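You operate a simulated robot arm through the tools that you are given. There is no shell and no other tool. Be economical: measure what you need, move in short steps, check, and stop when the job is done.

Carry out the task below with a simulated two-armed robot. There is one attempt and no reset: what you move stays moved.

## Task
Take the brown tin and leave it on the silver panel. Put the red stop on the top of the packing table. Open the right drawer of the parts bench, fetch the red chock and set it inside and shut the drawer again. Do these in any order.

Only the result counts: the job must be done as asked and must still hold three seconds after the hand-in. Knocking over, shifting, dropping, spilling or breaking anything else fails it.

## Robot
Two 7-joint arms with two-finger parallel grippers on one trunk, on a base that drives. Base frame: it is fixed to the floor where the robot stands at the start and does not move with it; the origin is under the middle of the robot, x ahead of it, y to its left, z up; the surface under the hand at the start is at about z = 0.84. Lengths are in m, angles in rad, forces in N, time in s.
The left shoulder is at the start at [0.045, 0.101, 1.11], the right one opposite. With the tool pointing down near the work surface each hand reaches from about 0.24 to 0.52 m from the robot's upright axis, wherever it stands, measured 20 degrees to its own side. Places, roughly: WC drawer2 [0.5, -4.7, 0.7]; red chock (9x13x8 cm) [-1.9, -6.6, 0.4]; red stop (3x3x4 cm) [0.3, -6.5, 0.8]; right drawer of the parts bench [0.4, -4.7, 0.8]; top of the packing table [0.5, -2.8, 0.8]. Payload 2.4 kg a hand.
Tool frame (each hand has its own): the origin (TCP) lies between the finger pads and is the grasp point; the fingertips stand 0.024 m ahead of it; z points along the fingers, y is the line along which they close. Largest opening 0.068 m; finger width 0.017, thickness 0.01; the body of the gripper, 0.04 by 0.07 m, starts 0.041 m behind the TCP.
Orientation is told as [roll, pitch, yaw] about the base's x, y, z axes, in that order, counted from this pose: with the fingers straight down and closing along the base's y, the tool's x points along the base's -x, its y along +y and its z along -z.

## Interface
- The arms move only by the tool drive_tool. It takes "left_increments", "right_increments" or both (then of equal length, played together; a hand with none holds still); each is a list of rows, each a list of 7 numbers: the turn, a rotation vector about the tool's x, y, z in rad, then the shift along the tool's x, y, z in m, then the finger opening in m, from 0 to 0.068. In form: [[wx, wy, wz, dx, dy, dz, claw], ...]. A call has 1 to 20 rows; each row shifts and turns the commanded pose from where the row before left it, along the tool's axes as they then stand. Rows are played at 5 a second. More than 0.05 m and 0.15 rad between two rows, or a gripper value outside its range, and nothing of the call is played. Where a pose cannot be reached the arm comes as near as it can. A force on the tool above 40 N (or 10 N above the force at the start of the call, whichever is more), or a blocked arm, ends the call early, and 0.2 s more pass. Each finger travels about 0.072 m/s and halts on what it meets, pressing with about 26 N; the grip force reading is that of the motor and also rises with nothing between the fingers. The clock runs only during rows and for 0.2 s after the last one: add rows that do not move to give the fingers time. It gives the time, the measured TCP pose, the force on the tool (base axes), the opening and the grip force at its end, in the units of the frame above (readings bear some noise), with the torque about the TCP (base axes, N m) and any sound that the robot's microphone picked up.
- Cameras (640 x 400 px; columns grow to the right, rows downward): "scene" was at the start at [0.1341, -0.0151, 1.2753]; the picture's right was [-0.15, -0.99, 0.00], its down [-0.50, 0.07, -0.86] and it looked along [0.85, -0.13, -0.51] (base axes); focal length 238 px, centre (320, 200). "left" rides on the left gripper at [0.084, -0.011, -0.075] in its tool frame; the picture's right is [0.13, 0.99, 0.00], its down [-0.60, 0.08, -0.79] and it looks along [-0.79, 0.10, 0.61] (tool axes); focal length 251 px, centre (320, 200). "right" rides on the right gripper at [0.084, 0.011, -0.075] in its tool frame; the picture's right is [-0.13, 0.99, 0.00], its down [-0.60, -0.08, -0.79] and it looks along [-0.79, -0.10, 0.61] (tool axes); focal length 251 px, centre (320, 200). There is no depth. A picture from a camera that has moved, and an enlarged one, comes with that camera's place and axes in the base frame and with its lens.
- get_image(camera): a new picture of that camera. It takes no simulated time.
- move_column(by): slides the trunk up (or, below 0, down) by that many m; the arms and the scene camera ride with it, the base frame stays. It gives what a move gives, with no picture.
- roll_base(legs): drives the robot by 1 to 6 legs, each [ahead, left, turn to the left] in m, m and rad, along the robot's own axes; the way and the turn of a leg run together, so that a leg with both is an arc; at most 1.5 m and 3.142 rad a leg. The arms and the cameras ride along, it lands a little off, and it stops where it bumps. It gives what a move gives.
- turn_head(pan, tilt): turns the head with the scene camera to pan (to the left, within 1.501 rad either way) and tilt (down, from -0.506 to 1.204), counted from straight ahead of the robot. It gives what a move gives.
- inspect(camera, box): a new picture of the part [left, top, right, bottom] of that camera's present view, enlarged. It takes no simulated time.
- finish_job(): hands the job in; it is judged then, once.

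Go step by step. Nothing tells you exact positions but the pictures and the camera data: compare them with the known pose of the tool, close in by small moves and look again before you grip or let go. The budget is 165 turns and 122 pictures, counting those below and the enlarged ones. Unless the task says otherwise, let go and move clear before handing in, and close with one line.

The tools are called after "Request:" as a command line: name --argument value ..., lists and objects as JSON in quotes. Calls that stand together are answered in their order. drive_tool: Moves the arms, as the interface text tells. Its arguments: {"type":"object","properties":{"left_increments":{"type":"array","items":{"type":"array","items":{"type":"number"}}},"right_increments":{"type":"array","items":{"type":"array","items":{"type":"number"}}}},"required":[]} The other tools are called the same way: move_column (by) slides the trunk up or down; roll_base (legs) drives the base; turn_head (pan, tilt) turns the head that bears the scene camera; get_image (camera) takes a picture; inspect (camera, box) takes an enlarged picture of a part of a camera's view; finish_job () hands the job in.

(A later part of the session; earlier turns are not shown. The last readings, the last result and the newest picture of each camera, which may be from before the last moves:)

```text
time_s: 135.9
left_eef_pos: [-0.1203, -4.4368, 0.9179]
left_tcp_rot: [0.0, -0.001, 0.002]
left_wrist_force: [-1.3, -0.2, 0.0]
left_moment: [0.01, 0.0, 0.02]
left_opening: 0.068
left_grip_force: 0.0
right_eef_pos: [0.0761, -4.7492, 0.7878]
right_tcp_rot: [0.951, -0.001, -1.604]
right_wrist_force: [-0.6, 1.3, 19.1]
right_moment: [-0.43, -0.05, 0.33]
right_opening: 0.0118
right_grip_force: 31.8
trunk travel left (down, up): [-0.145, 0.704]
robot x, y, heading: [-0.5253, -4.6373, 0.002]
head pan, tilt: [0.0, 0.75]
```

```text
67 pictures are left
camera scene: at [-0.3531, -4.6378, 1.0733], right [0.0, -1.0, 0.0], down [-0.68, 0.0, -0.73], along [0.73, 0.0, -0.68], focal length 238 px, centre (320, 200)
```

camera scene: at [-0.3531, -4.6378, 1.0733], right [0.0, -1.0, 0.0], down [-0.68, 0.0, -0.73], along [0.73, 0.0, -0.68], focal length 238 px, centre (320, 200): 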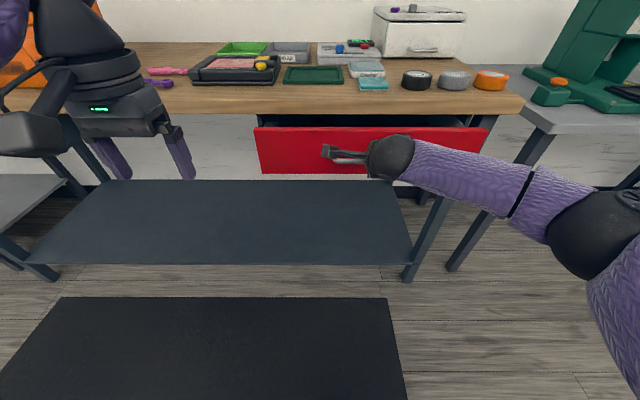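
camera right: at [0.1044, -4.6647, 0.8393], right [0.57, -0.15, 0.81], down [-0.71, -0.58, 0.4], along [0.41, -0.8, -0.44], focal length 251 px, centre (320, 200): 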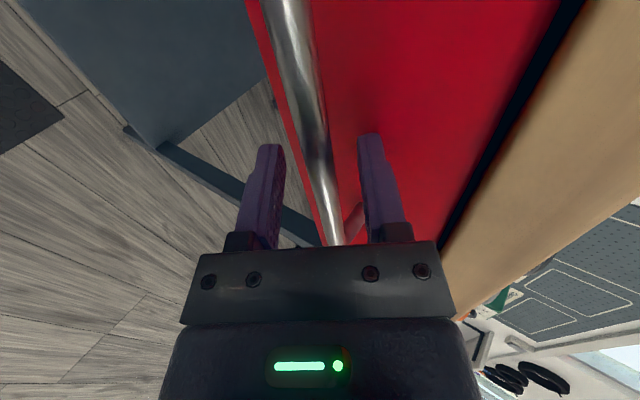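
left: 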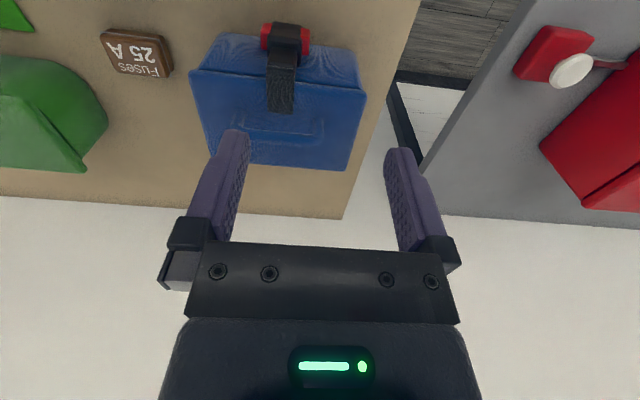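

The drawer follows. Pull another 0.15.

Request:
roll_base --legs '[[-0.15, 0, 0]]'

Request:
get_image --camera "scene"

```text
time_s: 137.2
left_eef_pos: [-0.2708, -4.436, 0.9182]
left_tcp_rot: [0.0, 0.0, 0.002]
left_wrist_force: [0.6, -0.4, -0.3]
left_moment: [0.0, 0.02, 0.01]
left_opening: 0.0679
left_grip_force: 0.0
right_eef_pos: [-0.073, -4.7485, 0.7888]
right_tcp_rot: [0.948, -0.001, -1.604]
right_wrist_force: [-0.9, 2.0, 14.1]
right_moment: [-0.54, -0.03, 0.27]
right_opening: 0.012
right_grip_force: 32.3
trunk travel left (down, up): [-0.145, 0.704]
robot x, y, heading: [-0.6759, -4.6363, 0.004]
head pan, tilt: [0.0, 0.75]
```

```text
66 pictures are left
camera scene: at [-0.5035, -4.6382, 1.0732], right [0.0, -1.0, 0.0], down [-0.68, 0.0, -0.73], along [0.73, 0.0, -0.68], focal length 238 px, centre (320, 200)
```

scene: 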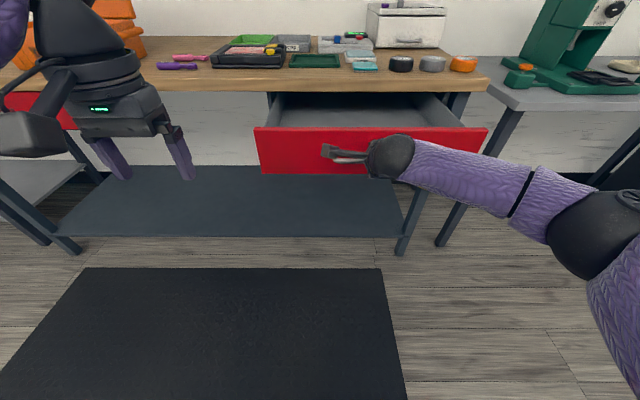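

Open by 0.23 m — enough. Release the bar and withdraw, then return the wrist to pointing down.

Request:
drive_tool --right_increments '[[0, 0, 0, 0, 0, 0, 0.036], [0, 0, 0, 0, 0, 0, 0.036], [0, 0, 0, 0, 0, -0.03, 0.036], [0, 0, 0, 0, 0, -0.04, 0.036], [0, 0, 0, 0, 0, -0.04, 0.036], [0.15, 0, 0, 0, 0, 0, 0.036], [0.15, 0, 0, 0, 0, 0, 0.036], [0.15, 0, 0, 0, 0, 0, 0.036], [0.15, 0, 0, 0, 0, 0, 0.036], [0.15, 0, 0, 0, 0, 0, 0.036], [0.15, 0, 0, 0, 0, 0, 0.036], [0.05, 0, 0, 0, 0, 0, 0.036]]'

Request:
move_column --by 0.18

Request:
get_image --camera "scene"

```text
time_s: 139.8
left_eef_pos: [-0.2678, -4.4363, 0.9166]
left_tcp_rot: [-0.001, 0.001, 0.004]
left_wrist_force: [0.9, 0.3, 0.2]
left_moment: [0.0, 0.02, -0.01]
left_opening: 0.0682
left_grip_force: 0.1
right_eef_pos: [-0.161, -4.7463, 0.8522]
right_tcp_rot: [0.0, 0.0, -1.603]
right_wrist_force: [0.6, 0.0, 0.1]
right_moment: [-0.03, -0.03, 0.03]
right_opening: 0.036
right_grip_force: 0.2
trunk travel left (down, up): [-0.145, 0.704]
robot x, y, heading: [-0.6748, -4.6425, -0.002]
head pan, tilt: [0.0, 0.75]
```

```text
time_s: 141.8
left_eef_pos: [-0.2695, -4.4365, 1.0967]
left_tcp_rot: [-0.002, 0.002, 0.003]
left_wrist_force: [0.4, 0.2, -0.8]
left_moment: [-0.03, 0.0, 0.0]
left_opening: 0.068
left_grip_force: 0.1
right_eef_pos: [-0.1736, -4.7474, 1.0592]
right_tcp_rot: [0.059, 0.001, -1.605]
right_wrist_force: [-0.1, 0.5, 0.2]
right_moment: [0.04, 0.02, 0.01]
right_opening: 0.0361
right_grip_force: 0.0
trunk travel left (down, up): [-0.325, 0.524]
robot x, y, heading: [-0.6748, -4.6342, 0.003]
head pan, tilt: [0.0, 0.75]
```

```text
65 pictures are left
camera scene: at [-0.5464, -4.6388, 1.2561], right [0.0, -1.0, 0.0], down [-0.68, 0.0, -0.73], along [0.73, 0.0, -0.68], focal length 238 px, centre (320, 200)
```

scene: 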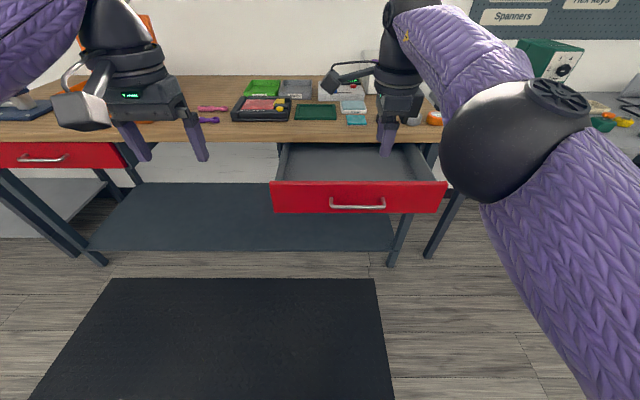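

Drawer is open, nothing disturbed. Now drive to the second bench for the red stop.

Request:
roll_base --legs '[[0, 0, -1.571], [1.0, 0.1, 0], [0.95, 0, 0], [0, 0, 1.571]]'

Request:
turn_head --pan 0.1 --tilt 0.65

Request:
get_image --camera "scene"

```text
time_s: 159.4
left_eef_pos: [-0.1774, -6.4205, 1.0971]
left_tcp_rot: [0.0, 0.0, -0.011]
left_wrist_force: [-0.8, -0.7, -0.1]
left_moment: [-0.01, -0.02, -0.01]
left_opening: 0.0678
left_grip_force: 0.0
right_eef_pos: [-0.085, -6.7322, 1.0607]
right_tcp_rot: [0.059, 0.002, -1.618]
right_wrist_force: [0.4, 0.1, -0.2]
right_moment: [-0.03, 0.01, 0.03]
right_opening: 0.0362
right_grip_force: 0.0
trunk travel left (down, up): [-0.325, 0.524]
robot x, y, heading: [-0.5841, -6.6181, -0.012]
head pan, tilt: [0.0, 0.75]
```

```text
time_s: 160.1
left_eef_pos: [-0.1769, -6.4193, 1.0969]
left_tcp_rot: [0.0, 0.002, -0.01]
left_wrist_force: [-0.2, -0.2, -1.0]
left_moment: [-0.02, -0.03, -0.01]
left_opening: 0.0681
left_grip_force: 0.1
right_eef_pos: [-0.0853, -6.7325, 1.0593]
right_tcp_rot: [0.059, 0.0, -1.618]
right_wrist_force: [0.6, 1.2, 0.5]
right_moment: [-0.02, 0.03, 0.01]
right_opening: 0.0361
right_grip_force: 0.0
trunk travel left (down, up): [-0.325, 0.524]
robot x, y, heading: [-0.5856, -6.6143, -0.011]
head pan, tilt: [0.099, 0.649]
```

```text
64 pictures are left
camera scene: at [-0.453, -6.6104, 1.2648], right [0.09, -1.0, 0.0], down [-0.6, -0.05, -0.8], along [0.79, 0.07, -0.61], focal length 238 px, centre (320, 200)
```

scene: 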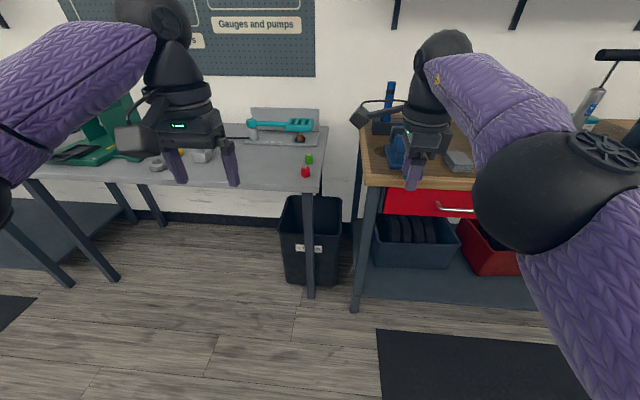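

A small red piece (305,172) and a green one sit on the right end of the grey table. Zoom in.

Request:
inspect --camera "scene" --box '[256, 130, 352, 190]'

```text
6.67 times, centred on (304, 160) of scene
camera zoom: at [-0.453, -6.6104, 1.2648], right [0.09, -1.0, 0.0], down [-0.6, -0.05, -0.8], along [0.79, 0.07, -0.61], focal length 1584 px, centre (427, 467)
```

zoom: 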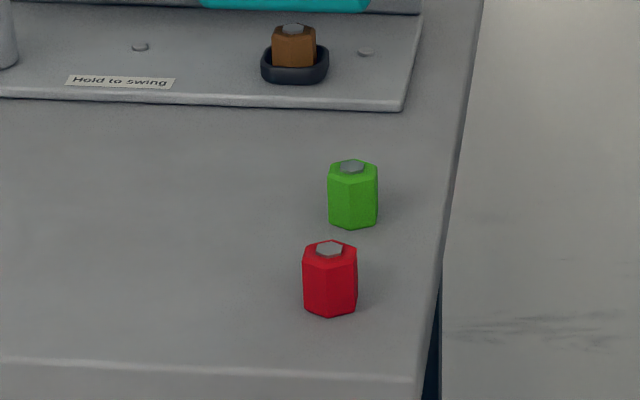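

Red stop at about (0.225, −6.50), hexagonal ~2.8 cm. Retract the right hand a bit, then drive forward so the left hand is over it.

Request:
drive_tool --right_increments '[[0, 0, 0, 0, -0.04, -0.02, 0.036], [0, 0, 0, 0, -0.04, -0.03, 0.036], [0, 0, 0, 0, -0.03, -0.03, 0.036]]'

Request:
roll_base --legs '[[0.39, -0.04, 0.011]]'

Request:
get_image --camera "left"

```text
time_s: 160.8
left_eef_pos: [-0.1767, -6.4197, 1.0981]
left_tcp_rot: [-0.001, 0.001, -0.01]
left_wrist_force: [-0.3, -0.2, -0.6]
left_moment: [-0.02, 0.03, -0.04]
left_opening: 0.0679
left_grip_force: 0.0
right_eef_pos: [-0.1265, -6.7165, 1.1591]
right_tcp_rot: [0.06, 0.001, -1.618]
right_wrist_force: [0.3, -0.8, -0.1]
right_moment: [0.0, 0.01, 0.02]
right_opening: 0.0359
right_grip_force: 0.0
right hand out of reach, approached as far as the arm can: row 1, 2, 3
trunk travel left (down, up): [-0.325, 0.524]
robot x, y, heading: [-0.5837, -6.6176, -0.012]
head pan, tilt: [0.099, 0.649]
```

```text
time_s: 163.3
left_eef_pos: [0.2111, -6.4553, 1.0973]
left_tcp_rot: [-0.001, 0.002, 0.005]
left_wrist_force: [0.6, 0.2, -0.2]
left_moment: [0.0, 0.01, 0.02]
left_opening: 0.0681
left_grip_force: 0.0
right_eef_pos: [0.2654, -6.7509, 1.1596]
right_tcp_rot: [0.059, 0.0, -1.602]
right_wrist_force: [0.1, -0.7, 0.5]
right_moment: [-0.01, -0.02, 0.01]
right_opening: 0.0359
right_grip_force: 0.1
trunk travel left (down, up): [-0.325, 0.524]
robot x, y, heading: [-0.1934, -6.6556, 0.003]
head pan, tilt: [0.099, 0.649]
```

```text
62 pictures are left
camera left: at [0.1281, -6.4678, 1.1716], right [-0.14, 0.99, 0.0], down [0.6, 0.08, 0.79], along [0.79, 0.11, -0.61], focal length 251 px, centre (320, 200)
```

left: 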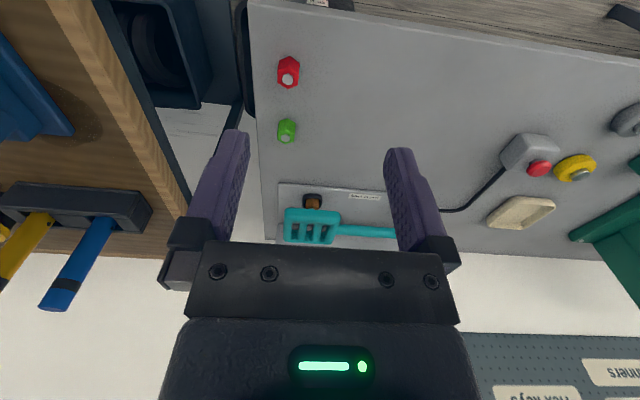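

Triangulating gives the table at z≈0.795 and the stop at about (0.298, −6.49). Drive 6 cm closer and lower the left hand part-way.

Request:
roll_base --legs '[[0.06, 0, 0]]'

Request:
drive_tool --left_increments '[[0, 0, 0, -0.027, -0.034, 0, 0.06], [0, 0, 0, 0, 0, 0.045, 0.06], [0, 0, 0, 0, 0, 0.045, 0.06], [0, 0, 0, 0, 0, 0.045, 0.06], [0, 0, 0, 0, 0, 0.04, 0.06], [0, 0, 0, 0, 0, 0, 0.06]]'

Request:
get_image --camera "left"

```text
time_s: 164.3
left_eef_pos: [0.273, -6.4547, 1.0964]
left_tcp_rot: [0.0, 0.0, 0.008]
left_wrist_force: [-0.1, -0.6, 1.0]
left_moment: [0.0, -0.01, -0.02]
left_opening: 0.0678
left_grip_force: 0.0
right_eef_pos: [0.3272, -6.7493, 1.1588]
right_tcp_rot: [0.059, 0.002, -1.601]
right_wrist_force: [-0.2, 0.1, -0.6]
right_moment: [-0.01, 0.03, -0.01]
right_opening: 0.0357
right_grip_force: 0.1
trunk travel left (down, up): [-0.325, 0.524]
robot x, y, heading: [-0.1319, -6.6571, 0.01]
head pan, tilt: [0.099, 0.649]
```

```text
time_s: 165.7
left_eef_pos: [0.3009, -6.4869, 0.9205]
left_tcp_rot: [-0.001, 0.003, 0.006]
left_wrist_force: [-0.2, -0.2, -0.5]
left_moment: [-0.03, -0.01, -0.02]
left_opening: 0.0601
left_grip_force: 0.0
right_eef_pos: [0.3272, -6.7479, 1.1604]
right_tcp_rot: [0.059, 0.002, -1.601]
right_wrist_force: [0.2, -0.4, 0.5]
right_moment: [0.0, -0.02, 0.0]
right_opening: 0.0361
right_grip_force: 0.1
trunk travel left (down, up): [-0.325, 0.524]
robot x, y, heading: [-0.1294, -6.6553, 0.006]
head pan, tilt: [0.099, 0.649]
```

```text
61 pictures are left
camera left: at [0.2166, -6.4983, 0.9945], right [-0.14, 0.99, 0.0], down [0.6, 0.08, 0.79], along [0.79, 0.11, -0.61], focal length 251 px, centre (320, 200)
```

left: 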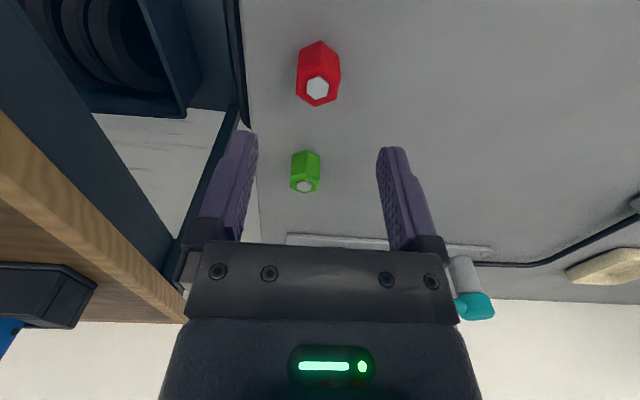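

Aligned. Descend and check force.

Request:
drive_tool --left_increments '[[0, 0, 0, -0.002, 0, 0.04, 0.06], [0, 0, 0, 0, 0, 0.035, 0.06], [0, 0, 0, 0, 0, 0.018, 0.06], [0, 0, 0, 0, 0, 0, 0.06]]'

Request:
get_image --camera "left"

```text
time_s: 166.7
left_eef_pos: [0.3027, -6.4873, 0.8298]
left_tcp_rot: [-0.001, 0.002, 0.008]
left_wrist_force: [-0.2, 0.6, -0.4]
left_moment: [0.0, -0.01, -0.01]
left_opening: 0.0603
left_grip_force: 0.1
right_eef_pos: [0.3268, -6.7507, 1.1594]
right_tcp_rot: [0.06, 0.002, -1.6]
right_wrist_force: [0.1, -0.3, 0.2]
right_moment: [0.0, 0.0, 0.0]
right_opening: 0.0359
right_grip_force: 0.0
trunk travel left (down, up): [-0.325, 0.524]
robot x, y, heading: [-0.135, -6.6558, -0.001]
head pan, tilt: [0.099, 0.649]
```

```text
60 pictures are left
camera left: at [0.2188, -6.4997, 0.9039], right [-0.14, 0.99, 0.0], down [0.6, 0.08, 0.79], along [0.78, 0.11, -0.61], focal length 251 px, centre (320, 200)
```

left: 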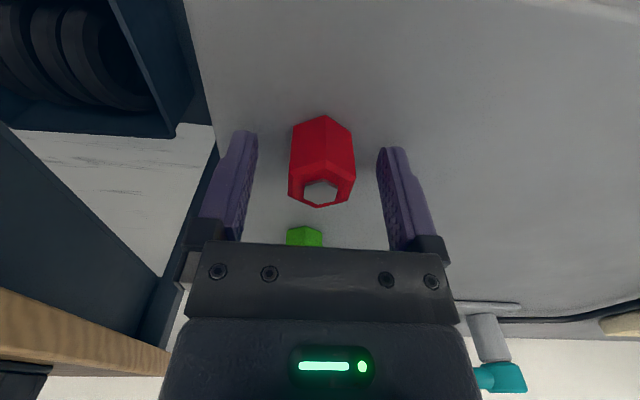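

Fingers straddle the stop. Close and lift.

Request:
drive_tool --left_increments '[[0, 0, 0, 0, 0, 0.004, 0.04], [0, 0, 0, 0, 0, 0, 0.02], [0, 0, 0, 0, 0, 0, 0.0], [0, 0, 0, 0, 0, 0, 0.0], [0, 0, 0, 0, 0, -0.01, 0], [0, 0, 0, 0, 0, -0.03, 0], [0, 0, 0, 0, 0, -0.05, 0], [0, 0, 0, 0, 0, -0.05, 0], [0, 0, 0, 0, 0, -0.05, 0], [0, 0, 0, 0, 0, -0.05, 0], [0, 0, 0, 0, 0, 0, 0]]'

Request:
get_image --camera "left"

```text
time_s: 169.1
left_eef_pos: [0.3024, -6.4878, 1.065]
left_tcp_rot: [-0.003, 0.001, 0.009]
left_wrist_force: [0.1, 0.2, -0.6]
left_moment: [0.02, 0.0, 0.0]
left_opening: 0.0283
left_grip_force: 26.3
right_eef_pos: [0.3287, -6.7491, 1.159]
right_tcp_rot: [0.06, 0.002, -1.601]
right_wrist_force: [0.3, -0.1, -0.4]
right_moment: [-0.03, 0.0, -0.01]
right_opening: 0.0361
right_grip_force: 0.0
trunk travel left (down, up): [-0.325, 0.524]
robot x, y, heading: [-0.1342, -6.6609, 0.006]
head pan, tilt: [0.099, 0.649]
```

```text
59 pictures are left
camera left: at [0.219, -6.4995, 1.139], right [-0.14, 0.99, 0.0], down [0.6, 0.08, 0.79], along [0.78, 0.11, -0.61], focal length 251 px, centre (320, 200)
```

left: 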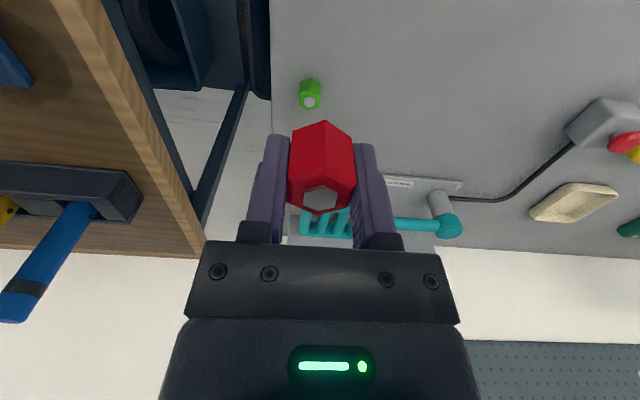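

Stop held. Back off, move to the gap beside the scooter platform, and face −x to view the chock.

Request:
roll_base --legs '[[-0.5, 0, 0], [0, 0.9, 0], [0, 0, 1.571], [0, 0, 1.571]]'

Request:
turn_head --pan 0.45 --tilt 0.5

Request:
get_image --camera "scene"

Request:
turn_head --pan -0.2 --tilt 0.6

Request:
get_image --camera "scene"

```text
time_s: 184.0
left_eef_pos: [-1.0812, -5.9108, 1.0645]
left_tcp_rot: [-0.001, 0.001, 3.109]
left_wrist_force: [0.4, 0.5, -0.5]
left_moment: [0.02, 0.04, 0.04]
left_opening: 0.0286
left_grip_force: 26.4
right_eef_pos: [-1.0975, -5.6466, 1.1594]
right_tcp_rot: [0.058, 0.003, 1.499]
right_wrist_force: [0.4, -0.7, -0.3]
right_moment: [0.02, -0.01, -0.01]
right_opening: 0.0357
right_grip_force: 0.0
trunk travel left (down, up): [-0.325, 0.524]
robot x, y, heading: [-0.6411, -5.7613, 3.111]
head pan, tilt: [0.099, 0.649]
```

```text
time_s: 184.8
left_eef_pos: [-1.0827, -5.9105, 1.0642]
left_tcp_rot: [0.0, 0.001, 3.109]
left_wrist_force: [-0.9, -0.2, -0.4]
left_moment: [0.01, 0.0, 0.0]
left_opening: 0.0287
left_grip_force: 25.5
right_eef_pos: [-1.0951, -5.6471, 1.1597]
right_tcp_rot: [0.06, 0.002, 1.499]
right_wrist_force: [0.0, -1.1, -0.5]
right_moment: [0.04, 0.03, 0.05]
right_opening: 0.0363
right_grip_force: 0.1
trunk travel left (down, up): [-0.325, 0.524]
robot x, y, heading: [-0.6377, -5.7593, 3.107]
head pan, tilt: [0.45, 0.499]
```

```text
58 pictures are left
camera scene: at [-0.7676, -5.7961, 1.2781], right [-0.4, 0.92, 0.0], down [0.44, 0.19, -0.88], along [-0.8, -0.35, -0.48], focal length 238 px, centre (320, 200)
```

scene: 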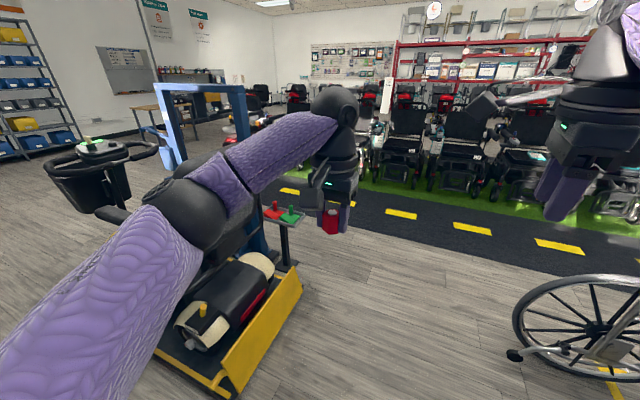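

```text
time_s: 185.9
left_eef_pos: [-1.0822, -5.9103, 1.0635]
left_tcp_rot: [-0.001, 0.002, 3.11]
left_wrist_force: [-0.3, -0.5, 0.1]
left_moment: [0.01, 0.01, 0.0]
left_opening: 0.0285
left_grip_force: 26.2
right_eef_pos: [-1.0954, -5.6479, 1.1584]
right_tcp_rot: [0.059, 0.001, 1.499]
right_wrist_force: [0.0, -0.3, 0.1]
right_moment: [0.02, -0.01, 0.0]
right_opening: 0.0359
right_grip_force: 0.2
trunk travel left (down, up): [-0.325, 0.524]
robot x, y, heading: [-0.6389, -5.7585, 3.11]
head pan, tilt: [-0.201, 0.6]
```

```text
57 pictures are left
camera scene: at [-0.7703, -5.7389, 1.2691], right [0.23, 0.97, 0.0], down [0.55, -0.13, -0.82], along [-0.8, 0.19, -0.57], focal length 238 px, centre (320, 200)
```

scene: 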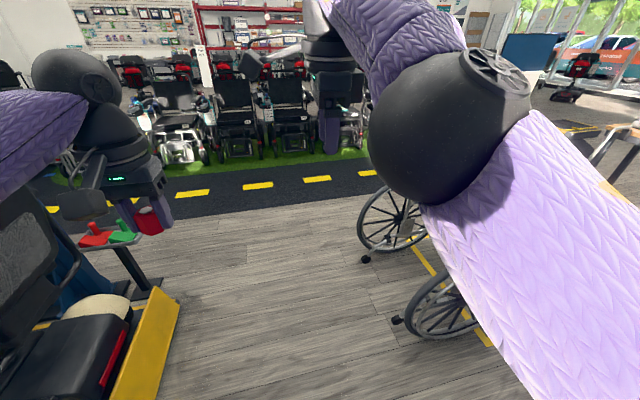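

A small tray on a post holds a red and a green chock with knobs on top. Zoom in.

Request:
inspect --camera "scene" --box '[40, 190, 200, 290]'

```text
4.00 times, centred on (120, 240) of scene
camera zoom: at [-0.7703, -5.7389, 1.2691], right [0.23, 0.97, 0.0], down [0.55, -0.13, -0.82], along [-0.8, 0.19, -0.57], focal length 951 px, centre (1120, 40)
```

zoom: 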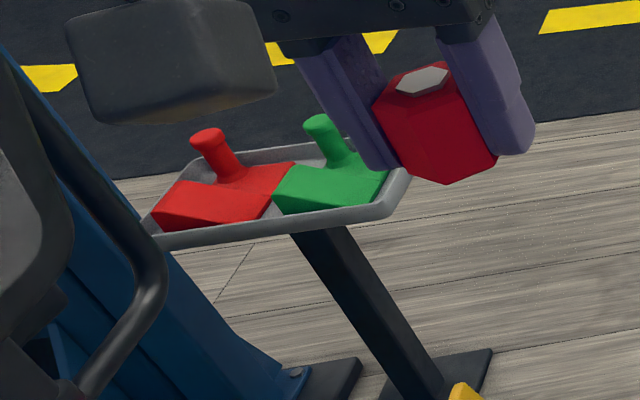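

The red chock's knob is near (−1.96, −6.67), tray z≈0.4, with a tall blue hoist post behind at (−1.98, −6.84). I'll go round to (−2.25, −5.75) and face it diagonally.

Request:
roll_base --legs '[[1.5, 0.05, 0], [0.12, 0, 0], [0, 0, 2.3]]'

Request:
turn_head --pan 0.0 --tilt 0.75

Request:
get_image --camera "scene"

```text
refused: leg 1 is longer than a leg can be; nothing moved
```

```text
time_s: 186.6
left_eef_pos: [-1.0822, -5.9113, 1.0624]
left_tcp_rot: [-0.002, 0.003, 3.108]
left_wrist_force: [0.1, 0.4, -0.3]
left_moment: [-0.02, 0.02, -0.02]
left_opening: 0.0287
left_grip_force: 25.3
right_eef_pos: [-1.0976, -5.6474, 1.1605]
right_tcp_rot: [0.06, 0.001, 1.499]
right_wrist_force: [0.6, 0.0, 0.4]
right_moment: [0.0, 0.03, -0.02]
right_opening: 0.0359
right_grip_force: 0.0
trunk travel left (down, up): [-0.325, 0.524]
robot x, y, heading: [-0.6425, -5.7613, 3.106]
head pan, tilt: [0.0, 0.75]
```

```text
55 pictures are left
camera scene: at [-0.7671, -5.7565, 1.2562], right [0.04, 1.0, 0.0], down [0.68, -0.02, -0.73], along [-0.73, 0.03, -0.68], focal length 238 px, centre (320, 200)
```

scene: 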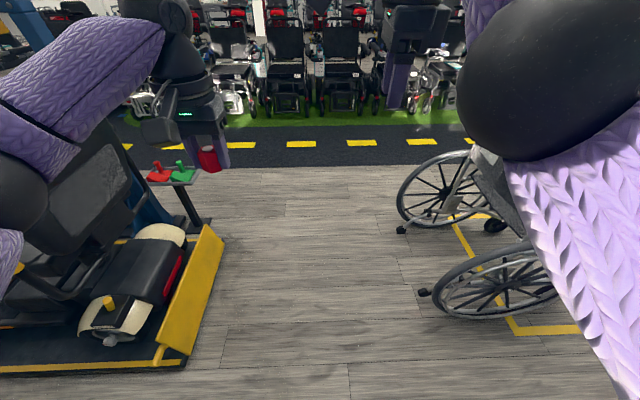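

The gap (y −6.34 to −5.15) is clear. Drive through it and turn.

Request:
roll_base --legs '[[1.45, 0.0, 0], [0.2, 0, 0], [0, 0, 2.3]]'

Request:
get_image --camera "scene"

```text
time_s: 200.5
left_eef_pos: [-1.893, -5.929, 1.0645]
left_tcp_rot: [0.001, 0.003, -0.892]
left_wrist_force: [0.4, 0.5, 0.4]
left_moment: [0.0, 0.0, 0.0]
left_opening: 0.0286
left_grip_force: 25.8
right_eef_pos: [-2.0834, -6.1106, 1.1595]
right_tcp_rot: [0.059, 0.002, -2.499]
right_wrist_force: [-0.7, -0.1, 0.5]
right_moment: [-0.01, 0.0, 0.03]
right_opening: 0.036
right_grip_force: 0.1
trunk travel left (down, up): [-0.325, 0.524]
robot x, y, heading: [-2.299, -5.6928, -0.89]
head pan, tilt: [0.0, 0.75]
```

```text
54 pictures are left
camera scene: at [-2.2157, -5.7946, 1.2562], right [-0.78, -0.63, 0.0], down [-0.43, 0.53, -0.73], along [0.46, -0.57, -0.68], focal length 238 px, centre (320, 200)
```

scene: 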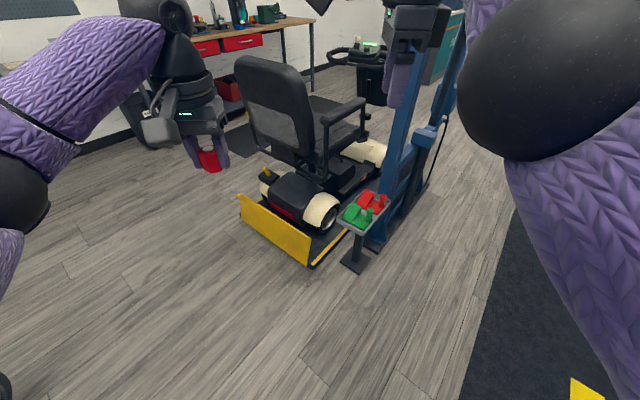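

Request:
inspect --camera "scene" --box '[296, 140, 456, 240]'

```text
4.00 times, centred on (376, 190) of scene
camera zoom: at [-2.2157, -5.7946, 1.2562], right [-0.78, -0.63, 0.0], down [-0.43, 0.53, -0.73], along [0.46, -0.57, -0.68], focal length 951 px, centre (96, 240)
```

zoom: 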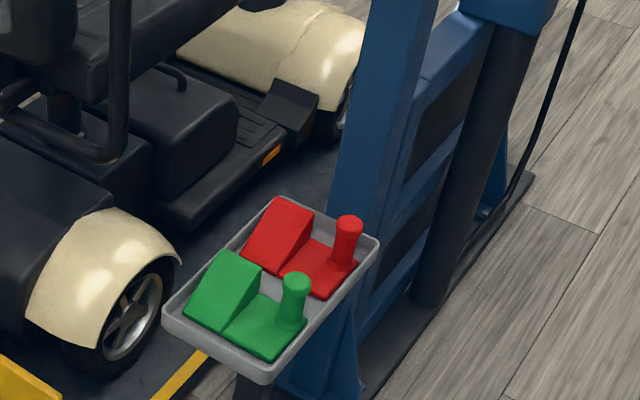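

Knob top of the red chock is at about (−1.917, −6.643, 0.49), the chock lying along x. I raise and retract the left hand, lower the trunk, and turn the right wrist toward closing along x.

Request:
drive_tool --left_increments '[[0, 0, 0, 0.02, 0, -0.04, 0], [0, 0, 0, 0.02, 0, -0.04, 0], [0, 0, 0, 0.02, 0, -0.04, 0], [0, 0, 0, 0.02, 0, -0.04, 0], [0, 0, 0, 0.02, 0, -0.04, 0], [0, 0, 0, 0, 0, 0, 0], [0, 0, 0, 0, 0, 0, 0]]' --right_increments '[[-0.059, 0, 0, 0, 0, 0, 0.05], [0, 0, -0.15, 0, 0, 0, 0.05], [0, 0, -0.15, 0, 0, 0, 0.05], [0, 0, -0.15, 0, 0, 0, 0.05], [0, 0, -0.15, 0, 0, 0, 0.05], [0, 0, -0.15, 0, 0, 0, 0.05], [0, 0, -0.15, 0, 0, 0, 0.05]]'

Request:
move_column --by -0.3

Request:
roll_base --legs '[[0.35, 0.05, 0]]'

Request:
get_image --camera "scene"

Request:
get_image --camera "right"

```text
time_s: 202.1
left_eef_pos: [-1.959, -5.8522, 1.2666]
left_tcp_rot: [0.0, 0.0, -0.893]
left_wrist_force: [0.7, 0.0, -0.3]
left_moment: [0.0, 0.01, -0.03]
left_opening: 0.0286
left_grip_force: 26.3
right_eef_pos: [-2.0783, -6.1153, 1.1631]
right_tcp_rot: [0.077, -0.093, -1.6]
right_wrist_force: [0.2, 0.1, 1.4]
right_moment: [-0.01, 0.0, 0.02]
right_opening: 0.05
right_grip_force: 0.1
right hand out of reach, approached as far as the arm can: row 1
trunk travel left (down, up): [-0.325, 0.524]
robot x, y, heading: [-2.2956, -5.6926, -0.892]
head pan, tilt: [0.0, 0.75]
```

```text
time_s: 205.1
left_eef_pos: [-1.9119, -5.9044, 0.9043]
left_tcp_rot: [0.002, 0.196, -0.894]
left_wrist_force: [0.5, -0.2, -0.7]
left_moment: [0.01, -0.01, -0.03]
left_opening: 0.0287
left_grip_force: 25.9
right_eef_pos: [-2.04, -6.1627, 0.7495]
right_tcp_rot: [-0.095, 0.107, -1.603]
right_wrist_force: [-0.3, -0.9, 0.3]
right_moment: [0.02, 0.0, 0.01]
right_opening: 0.0502
right_grip_force: 0.0
trunk travel left (down, up): [-0.025, 0.824]
robot x, y, heading: [-2.2981, -5.6938, -0.897]
head pan, tilt: [0.0, 0.75]
```

```text
time_s: 207.3
left_eef_pos: [-1.6558, -6.1418, 0.9041]
left_tcp_rot: [-0.001, 0.196, -0.893]
left_wrist_force: [0.6, 0.3, 0.3]
left_moment: [0.02, -0.01, 0.0]
left_opening: 0.0284
left_grip_force: 25.9
right_eef_pos: [-1.7831, -6.3982, 0.7491]
right_tcp_rot: [-0.095, 0.105, -1.603]
right_wrist_force: [0.2, -0.2, -1.3]
right_moment: [0.0, 0.0, -0.01]
right_opening: 0.0502
right_grip_force: 0.0
trunk travel left (down, up): [-0.025, 0.824]
robot x, y, heading: [-2.0422, -5.9289, -0.892]
head pan, tilt: [0.0, 0.75]
```

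```text
52 pictures are left
camera scene: at [-1.9061, -6.098, 0.9482], right [-0.78, -0.63, 0.0], down [-0.43, 0.53, -0.73], along [0.46, -0.57, -0.68], focal length 238 px, centre (320, 200)
```

scene: 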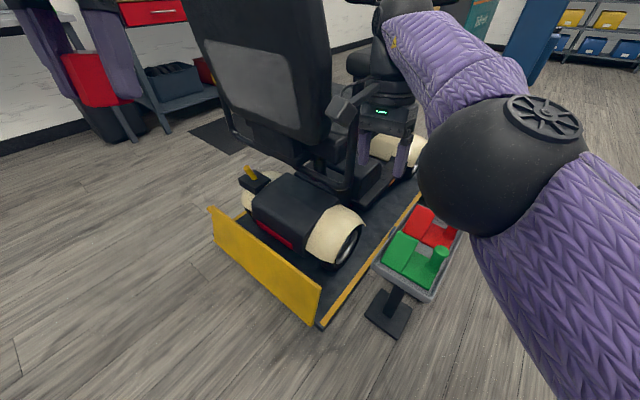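

```text
51 pictures are left
camera right: at [-1.7631, -6.3261, 0.8308], right [0.98, -0.15, -0.11], down [-0.03, -0.68, 0.73], along [-0.18, -0.71, -0.68], focal length 251 px, centre (320, 200)
```

right: 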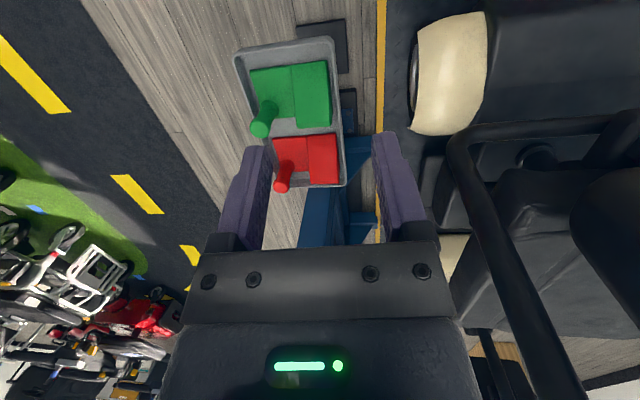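

The hand is near the scooter seat; I level it and move it toward −x first.

Request:
drive_tool --left_increments '[[0, -0.1, 0, 0, 0, 0, 0], [0, -0.096, 0, 0, 0, 0, 0], [0, 0, 0, 0, 0, 0, 0], [0, 0, 0, 0, 0, 0, 0], [0, 0, 0, 0, 0, 0, 0]]' --right_increments '[[-0.095, -0.105, 0, 0, 0, 0, 0.05], [0, 0, 0, 0, -0.045, 0, 0.05], [0, 0, 0, 0, -0.045, 0, 0.05], [0, 0, 0, 0, -0.04, 0, 0.05], [0, 0, -0.03, 0, 0, 0, 0.05]]'

Request:
roll_base --legs '[[0, -0.18, 0], [0.12, 0, 0]]'

Request:
get_image --camera "right"

Request:
get_image --camera "scene"

```text
time_s: 208.5
left_eef_pos: [-1.656, -6.1421, 0.9046]
left_tcp_rot: [0.001, 0.0, -0.893]
left_wrist_force: [-0.2, 0.2, -0.4]
left_moment: [-0.03, 0.01, -0.02]
left_opening: 0.0283
left_grip_force: 25.8
right_eef_pos: [-1.8437, -6.4721, 0.7773]
right_tcp_rot: [0.0, 0.001, -1.568]
right_wrist_force: [0.0, -0.9, 0.6]
right_moment: [-0.01, 0.02, 0.01]
right_opening: 0.0497
right_grip_force: 0.0
right hand out of reach, approached as far as the arm can: row 1, 2, 3, 4
trunk travel left (down, up): [-0.025, 0.824]
robot x, y, heading: [-2.0411, -5.9333, -0.893]
head pan, tilt: [0.0, 0.75]
```

```text
time_s: 210.9
left_eef_pos: [-1.7186, -6.3464, 0.9044]
left_tcp_rot: [-0.002, 0.0, -0.892]
left_wrist_force: [-0.4, -0.9, -1.1]
left_moment: [-0.03, -0.03, -0.01]
left_opening: 0.0284
left_grip_force: 25.9
right_eef_pos: [-1.9066, -6.6768, 0.7784]
right_tcp_rot: [-0.001, 0.001, -1.57]
right_wrist_force: [0.3, 0.2, 0.3]
right_moment: [-0.01, 0.03, 0.02]
right_opening: 0.05
right_grip_force: 0.0
trunk travel left (down, up): [-0.025, 0.824]
robot x, y, heading: [-2.0982, -6.1334, -0.895]
head pan, tilt: [0.0, 0.75]
```

```text
50 pictures are left
camera right: at [-1.8952, -6.5941, 0.8529], right [0.99, -0.13, 0.0], down [-0.08, -0.61, 0.79], along [-0.1, -0.79, -0.61], focal length 251 px, centre (320, 200)
```

right: 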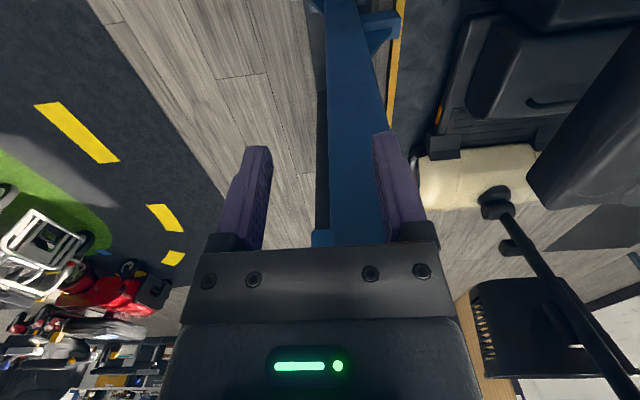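

```text
49 pictures are left
camera scene: at [-1.9693, -6.3023, 0.9482], right [-0.78, -0.63, 0.0], down [-0.43, 0.53, -0.73], along [0.46, -0.57, -0.68], focal length 238 px, centre (320, 200)
```

scene: 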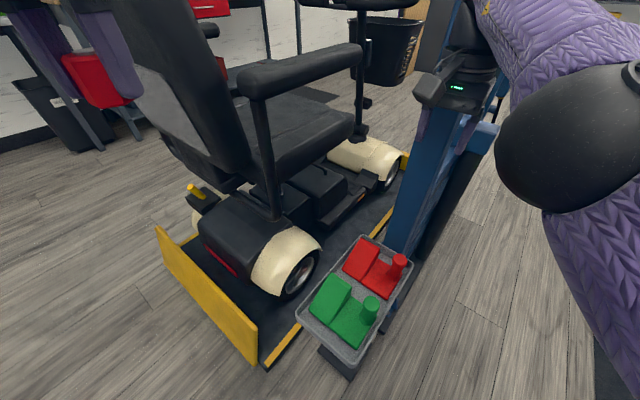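

The hand is too near the blue post; I pull it back in +y, then drive 5 cm closer and look again. The knob is at (−1.918, −6.646).

Request:
drive_tool --right_increments '[[0, 0, 0, 0.04, 0, 0, 0.05], [0, 0, 0, 0.04, 0, 0, 0.05], [0, 0, 0, 0, 0, 0, 0.05]]'

Request:
roll_base --legs '[[0.05, 0, 0]]'

Request:
get_image --camera "scene"

```text
time_s: 211.7
left_eef_pos: [-1.7194, -6.3456, 0.9043]
left_tcp_rot: [0.001, -0.001, -0.893]
left_wrist_force: [-0.3, 0.4, -0.8]
left_moment: [0.01, 0.01, 0.01]
left_opening: 0.0289
left_grip_force: 26.1
right_eef_pos: [-1.8701, -6.64, 0.7967]
right_tcp_rot: [-0.002, 0.002, -1.57]
right_wrist_force: [0.7, -0.8, 0.3]
right_moment: [0.02, 0.0, -0.02]
right_opening: 0.0501
right_grip_force: 0.1
right hand out of reach, approached as far as the arm can: row 1, 2
trunk travel left (down, up): [-0.025, 0.824]
robot x, y, heading: [-2.1003, -6.1335, -0.891]
head pan, tilt: [0.0, 0.75]
```

```text
time_s: 212.6
left_eef_pos: [-1.6885, -6.3851, 0.905]
left_tcp_rot: [-0.001, 0.0, -0.893]
left_wrist_force: [-0.2, -0.7, -0.1]
left_moment: [-0.01, 0.02, -0.01]
left_opening: 0.0287
left_grip_force: 25.7
right_eef_pos: [-1.8398, -6.6784, 0.7955]
right_tcp_rot: [-0.002, 0.004, -1.569]
right_wrist_force: [0.5, 0.2, -0.1]
right_moment: [0.03, -0.02, 0.05]
right_opening: 0.0499
right_grip_force: 0.0
trunk travel left (down, up): [-0.025, 0.824]
robot x, y, heading: [-2.0731, -6.1724, -0.895]
head pan, tilt: [0.0, 0.75]
```

```text
48 pictures are left
camera scene: at [-1.9385, -6.3406, 0.9482], right [-0.78, -0.63, 0.0], down [-0.43, 0.53, -0.73], along [0.46, -0.57, -0.68], focal length 238 px, centre (320, 200)
```

scene: 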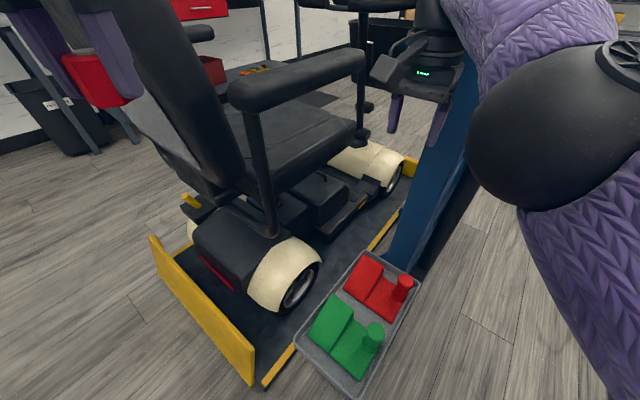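

The arm is near its upper fold limit, so sideways moves were clipped. I lower while easing toward +y/−x and read back.

Request:
drive_tool --right_increments '[[0, 0, 0, 0.005, 0, 0.035, 0.05], [0, 0, 0, 0.01, -0.005, 0.035, 0.05], [0, 0, 0, 0, 0, 0, 0.05]]'

```text
time_s: 213.4
left_eef_pos: [-1.6887, -6.3839, 0.9048]
left_tcp_rot: [-0.001, 0.0, -0.891]
left_wrist_force: [-0.4, 0.4, -0.8]
left_moment: [-0.02, -0.01, 0.02]
left_opening: 0.0288
left_grip_force: 25.7
right_eef_pos: [-1.8246, -6.6866, 0.7349]
right_tcp_rot: [-0.004, 0.002, -1.57]
right_wrist_force: [0.3, 0.6, -0.9]
right_moment: [-0.02, -0.02, -0.04]
right_opening: 0.0499
right_grip_force: 0.1
right hand out of reach, approached as far as the arm can: row 1, 2
trunk travel left (down, up): [-0.025, 0.824]
robot x, y, heading: [-2.0724, -6.1745, -0.896]
head pan, tilt: [0.0, 0.75]
```

The arm seems stuck in an awkward elbow configuration since the handle grasp. I back out to open floor and bring the right hand back to its neutral pose.

Request:
roll_base --legs '[[-0.4, 0, 0]]'

Request:
drive_tool --right_increments '[[0, 0, -0.15, 0, 0, -0.02, 0.05], [0, 0, -0.15, 0, 0, -0.02, 0.05], [0, 0, -0.15, 0, 0, 0, 0.05], [0, 0, -0.15, 0, 0, 0, 0.05], [0, 0, -0.08, 0, 0, 0, 0.05], [0, 0, 0, 0.03, -0.02, 0, 0.05], [0, 0, 0, 0.03, -0.02, 0, 0.05], [0, 0, 0, 0.03, -0.02, 0, 0.05], [0, 0, 0, 0.03, -0.02, 0, 0.05], [0, 0, 0, 0, 0, 0, 0.05]]'

Request:
get_image --camera "scene"

```text
time_s: 215.9
left_eef_pos: [-1.936, -6.0767, 0.904]
left_tcp_rot: [0.001, -0.001, -0.889]
left_wrist_force: [-1.2, -0.1, 0.1]
left_moment: [-0.03, 0.0, 0.01]
left_opening: 0.0288
left_grip_force: 26.0
right_eef_pos: [-2.0708, -6.3784, 0.7352]
right_tcp_rot: [-0.005, 0.006, -1.566]
right_wrist_force: [-0.1, 0.2, -0.2]
right_moment: [0.01, -0.04, 0.04]
right_opening: 0.0499
right_grip_force: 0.0
trunk travel left (down, up): [-0.025, 0.824]
robot x, y, heading: [-2.3196, -5.8672, -0.89]
head pan, tilt: [0.0, 0.75]
```

```text
time_s: 218.1
left_eef_pos: [-1.9353, -6.0767, 0.9043]
left_tcp_rot: [-0.001, -0.001, -0.888]
left_wrist_force: [0.0, -1.0, -0.3]
left_moment: [0.0, 0.02, 0.02]
left_opening: 0.0289
left_grip_force: 26.1
right_eef_pos: [-2.2151, -6.328, 0.7748]
right_tcp_rot: [0.002, 0.006, -0.887]
right_wrist_force: [0.5, -0.5, 0.1]
right_moment: [0.02, 0.02, 0.01]
right_opening: 0.05
right_grip_force: 0.1
right hand out of reach, approached as far as the arm can: row 1, 2
trunk travel left (down, up): [-0.025, 0.824]
robot x, y, heading: [-2.3182, -5.8677, -0.881]
head pan, tilt: [0.0, 0.75]
```

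```text
47 pictures are left
camera scene: at [-2.1866, -6.0327, 0.9482], right [-0.78, -0.63, 0.0], down [-0.43, 0.53, -0.73], along [0.46, -0.57, -0.68], focal length 238 px, centre (320, 200)
```

scene: 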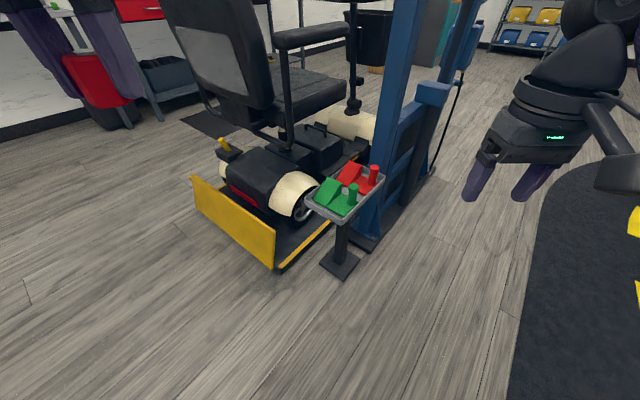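

Neutral pose recovered without complaints. I turn the wrist slightly, lower the hand to z≈0.62 here to check reach.

Request:
drive_tool --right_increments '[[0, 0, 0.1, 0, 0, 0.03, 0.06], [0, 0, 0.1, 0, 0, 0.04, 0.06], [0, 0, 0.1, 0, 0, 0.04, 0.06], [0, 0, 0, 0, 0, 0.04, 0.06], [0, 0, 0, 0, 0, 0, 0.06]]'

Request:
roll_base --legs '[[0.2, 0, 0], [0.1, 0, 0]]'

Request:
get_image --camera "scene"

Request:
get_image --camera "right"

```text
time_s: 219.3
left_eef_pos: [-1.9354, -6.0756, 0.9038]
left_tcp_rot: [0.001, 0.0, -0.887]
left_wrist_force: [0.3, -0.4, -0.4]
left_moment: [0.02, 0.03, 0.0]
left_opening: 0.0288
left_grip_force: 26.0
right_eef_pos: [-2.2163, -6.328, 0.6266]
right_tcp_rot: [-0.001, 0.005, -1.187]
right_wrist_force: [-0.1, -1.0, 0.2]
right_moment: [0.02, -0.01, 0.0]
right_opening: 0.06
right_grip_force: 0.0
trunk travel left (down, up): [-0.025, 0.824]
robot x, y, heading: [-2.3263, -5.8664, -0.89]
head pan, tilt: [0.0, 0.75]
```

```text
time_s: 221.6
left_eef_pos: [-1.7455, -6.31, 0.9038]
left_tcp_rot: [0.002, -0.001, -0.888]
left_wrist_force: [0.0, -0.3, -0.6]
left_moment: [0.03, -0.01, 0.02]
left_opening: 0.029
left_grip_force: 26.4
right_eef_pos: [-2.0261, -6.5619, 0.6255]
right_tcp_rot: [-0.003, 0.005, -1.187]
right_wrist_force: [0.5, 0.2, 0.1]
right_moment: [0.0, 0.03, 0.03]
right_opening: 0.0602
right_grip_force: 0.0
trunk travel left (down, up): [-0.025, 0.824]
robot x, y, heading: [-2.135, -6.0985, -0.886]
head pan, tilt: [0.0, 0.75]
```

```text
46 pictures are left
camera scene: at [-1.9968, -6.2667, 0.9482], right [-0.78, -0.63, 0.0], down [-0.43, 0.53, -0.73], along [0.46, -0.57, -0.68], focal length 238 px, centre (320, 200)
```

scene: 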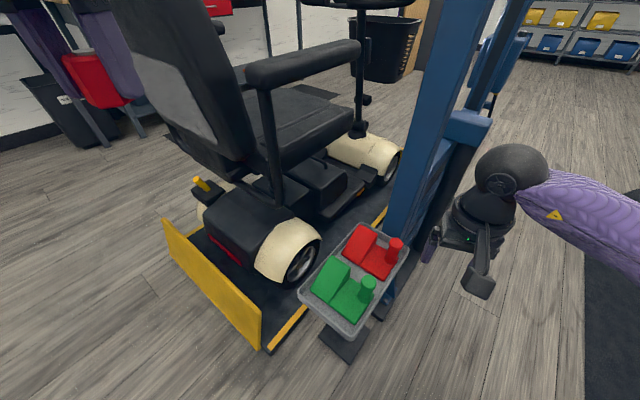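

```text
45 pictures are left
camera right: at [-2.0473, -6.4819, 0.7009], right [0.97, 0.25, 0.0], down [0.16, -0.59, 0.79], along [0.2, -0.76, -0.61], focal length 251 px, centre (320, 200)
```

right: 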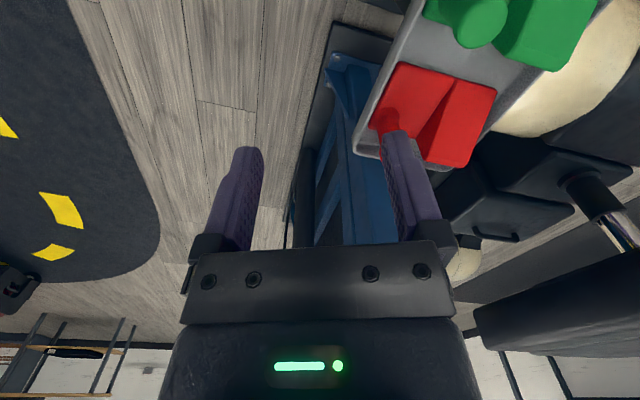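

Now reach is good. Drive 9 cm closer, then fine-move above the knob.

Request:
roll_base --legs '[[0.09, 0, 0]]'

Request:
drive_tool --right_increments '[[0, 0, 0, -0.0156, 0.02, 0, 0.06], [0, 0, 0, -0.0156, 0.02, 0, 0.06], [0, 0, 0, 0, 0, 0.03, 0.06], [0, 0, 0, 0, 0, 0, 0.06]]'

Request:
inspect --camera "scene" --box '[280, 140, 520, 290]'

Request:
get_image --camera "right"

```text
time_s: 222.7
left_eef_pos: [-1.6887, -6.3809, 0.905]
left_tcp_rot: [0.0, 0.0, -0.889]
left_wrist_force: [0.3, -0.7, -0.8]
left_moment: [-0.01, 0.04, 0.01]
left_opening: 0.0285
left_grip_force: 26.3
right_eef_pos: [-1.9683, -6.6322, 0.6246]
right_tcp_rot: [-0.001, 0.005, -1.185]
right_wrist_force: [0.0, 0.0, 0.5]
right_moment: [0.0, 0.02, -0.02]
right_opening: 0.0599
right_grip_force: 0.1
trunk travel left (down, up): [-0.025, 0.824]
robot x, y, heading: [-2.0721, -6.1695, -0.884]
head pan, tilt: [0.0, 0.75]
```

```text
time_s: 223.7
left_eef_pos: [-1.6888, -6.3803, 0.9039]
left_tcp_rot: [0.0, 0.002, -0.888]
left_wrist_force: [-0.3, 0.4, -0.7]
left_moment: [-0.02, 0.04, -0.01]
left_opening: 0.0288
left_grip_force: 25.3
right_eef_pos: [-1.9193, -6.6456, 0.5957]
right_tcp_rot: [-0.004, 0.005, -1.186]
right_wrist_force: [-0.4, 0.1, 0.4]
right_moment: [-0.01, -0.04, 0.02]
right_opening: 0.0602
right_grip_force: 0.1
trunk travel left (down, up): [-0.025, 0.824]
robot x, y, heading: [-2.0719, -6.1681, -0.893]
head pan, tilt: [0.0, 0.75]
```

```text
2.67 times, centred on (400, 215) of scene
camera zoom: at [-1.9394, -6.3373, 0.9482], right [-0.78, -0.63, 0.0], down [-0.43, 0.53, -0.73], along [0.46, -0.57, -0.68], focal length 634 px, centre (107, 160)
```

zoom: 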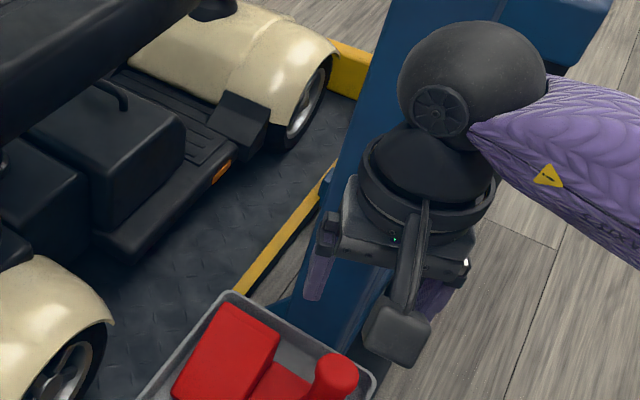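

```text
43 pictures are left
camera right: at [-1.9405, -6.5657, 0.6708], right [0.97, 0.25, 0.0], down [0.16, -0.59, 0.79], along [0.2, -0.77, -0.61], focal length 251 px, centre (320, 200)
```

right: 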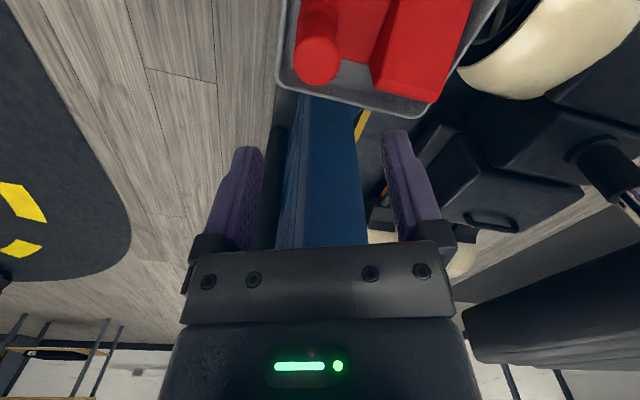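

Aligned within a few mm. Narrow the opening a little to miss the wedge and descend.

Request:
drive_tool --right_increments '[[0, 0, 0, 0.005, -0.001, 0.03, 0.048], [0, 0, 0, 0, 0, 0.03, 0.048], [0, 0, 0, 0, 0, 0.025, 0.048], [0, 0, 0, 0, 0, 0, 0.048]]'

Request:
get_image --camera "right"

```text
time_s: 224.7
left_eef_pos: [-1.6889, -6.3806, 0.9049]
left_tcp_rot: [0.0, -0.001, -0.889]
left_wrist_force: [-0.7, -0.1, -1.5]
left_moment: [-0.02, 0.0, -0.02]
left_opening: 0.0289
left_grip_force: 26.1
right_eef_pos: [-1.9237, -6.642, 0.5104]
right_tcp_rot: [-0.002, 0.003, -1.187]
right_wrist_force: [0.1, -0.1, 0.9]
right_moment: [0.01, 0.02, 0.01]
right_opening: 0.0481
right_grip_force: 0.1
trunk travel left (down, up): [-0.025, 0.824]
robot x, y, heading: [-2.0727, -6.1716, -0.891]
head pan, tilt: [0.0, 0.75]
```

```text
42 pictures are left
camera right: at [-1.9446, -6.562, 0.5861], right [0.97, 0.25, 0.0], down [0.16, -0.59, 0.79], along [0.2, -0.76, -0.61], focal length 251 px, centre (320, 200)
```

right: 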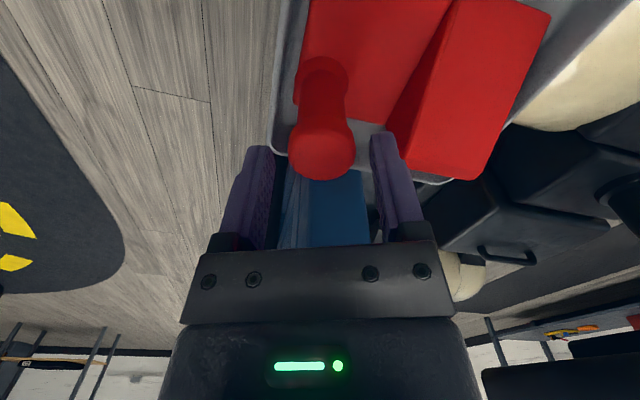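

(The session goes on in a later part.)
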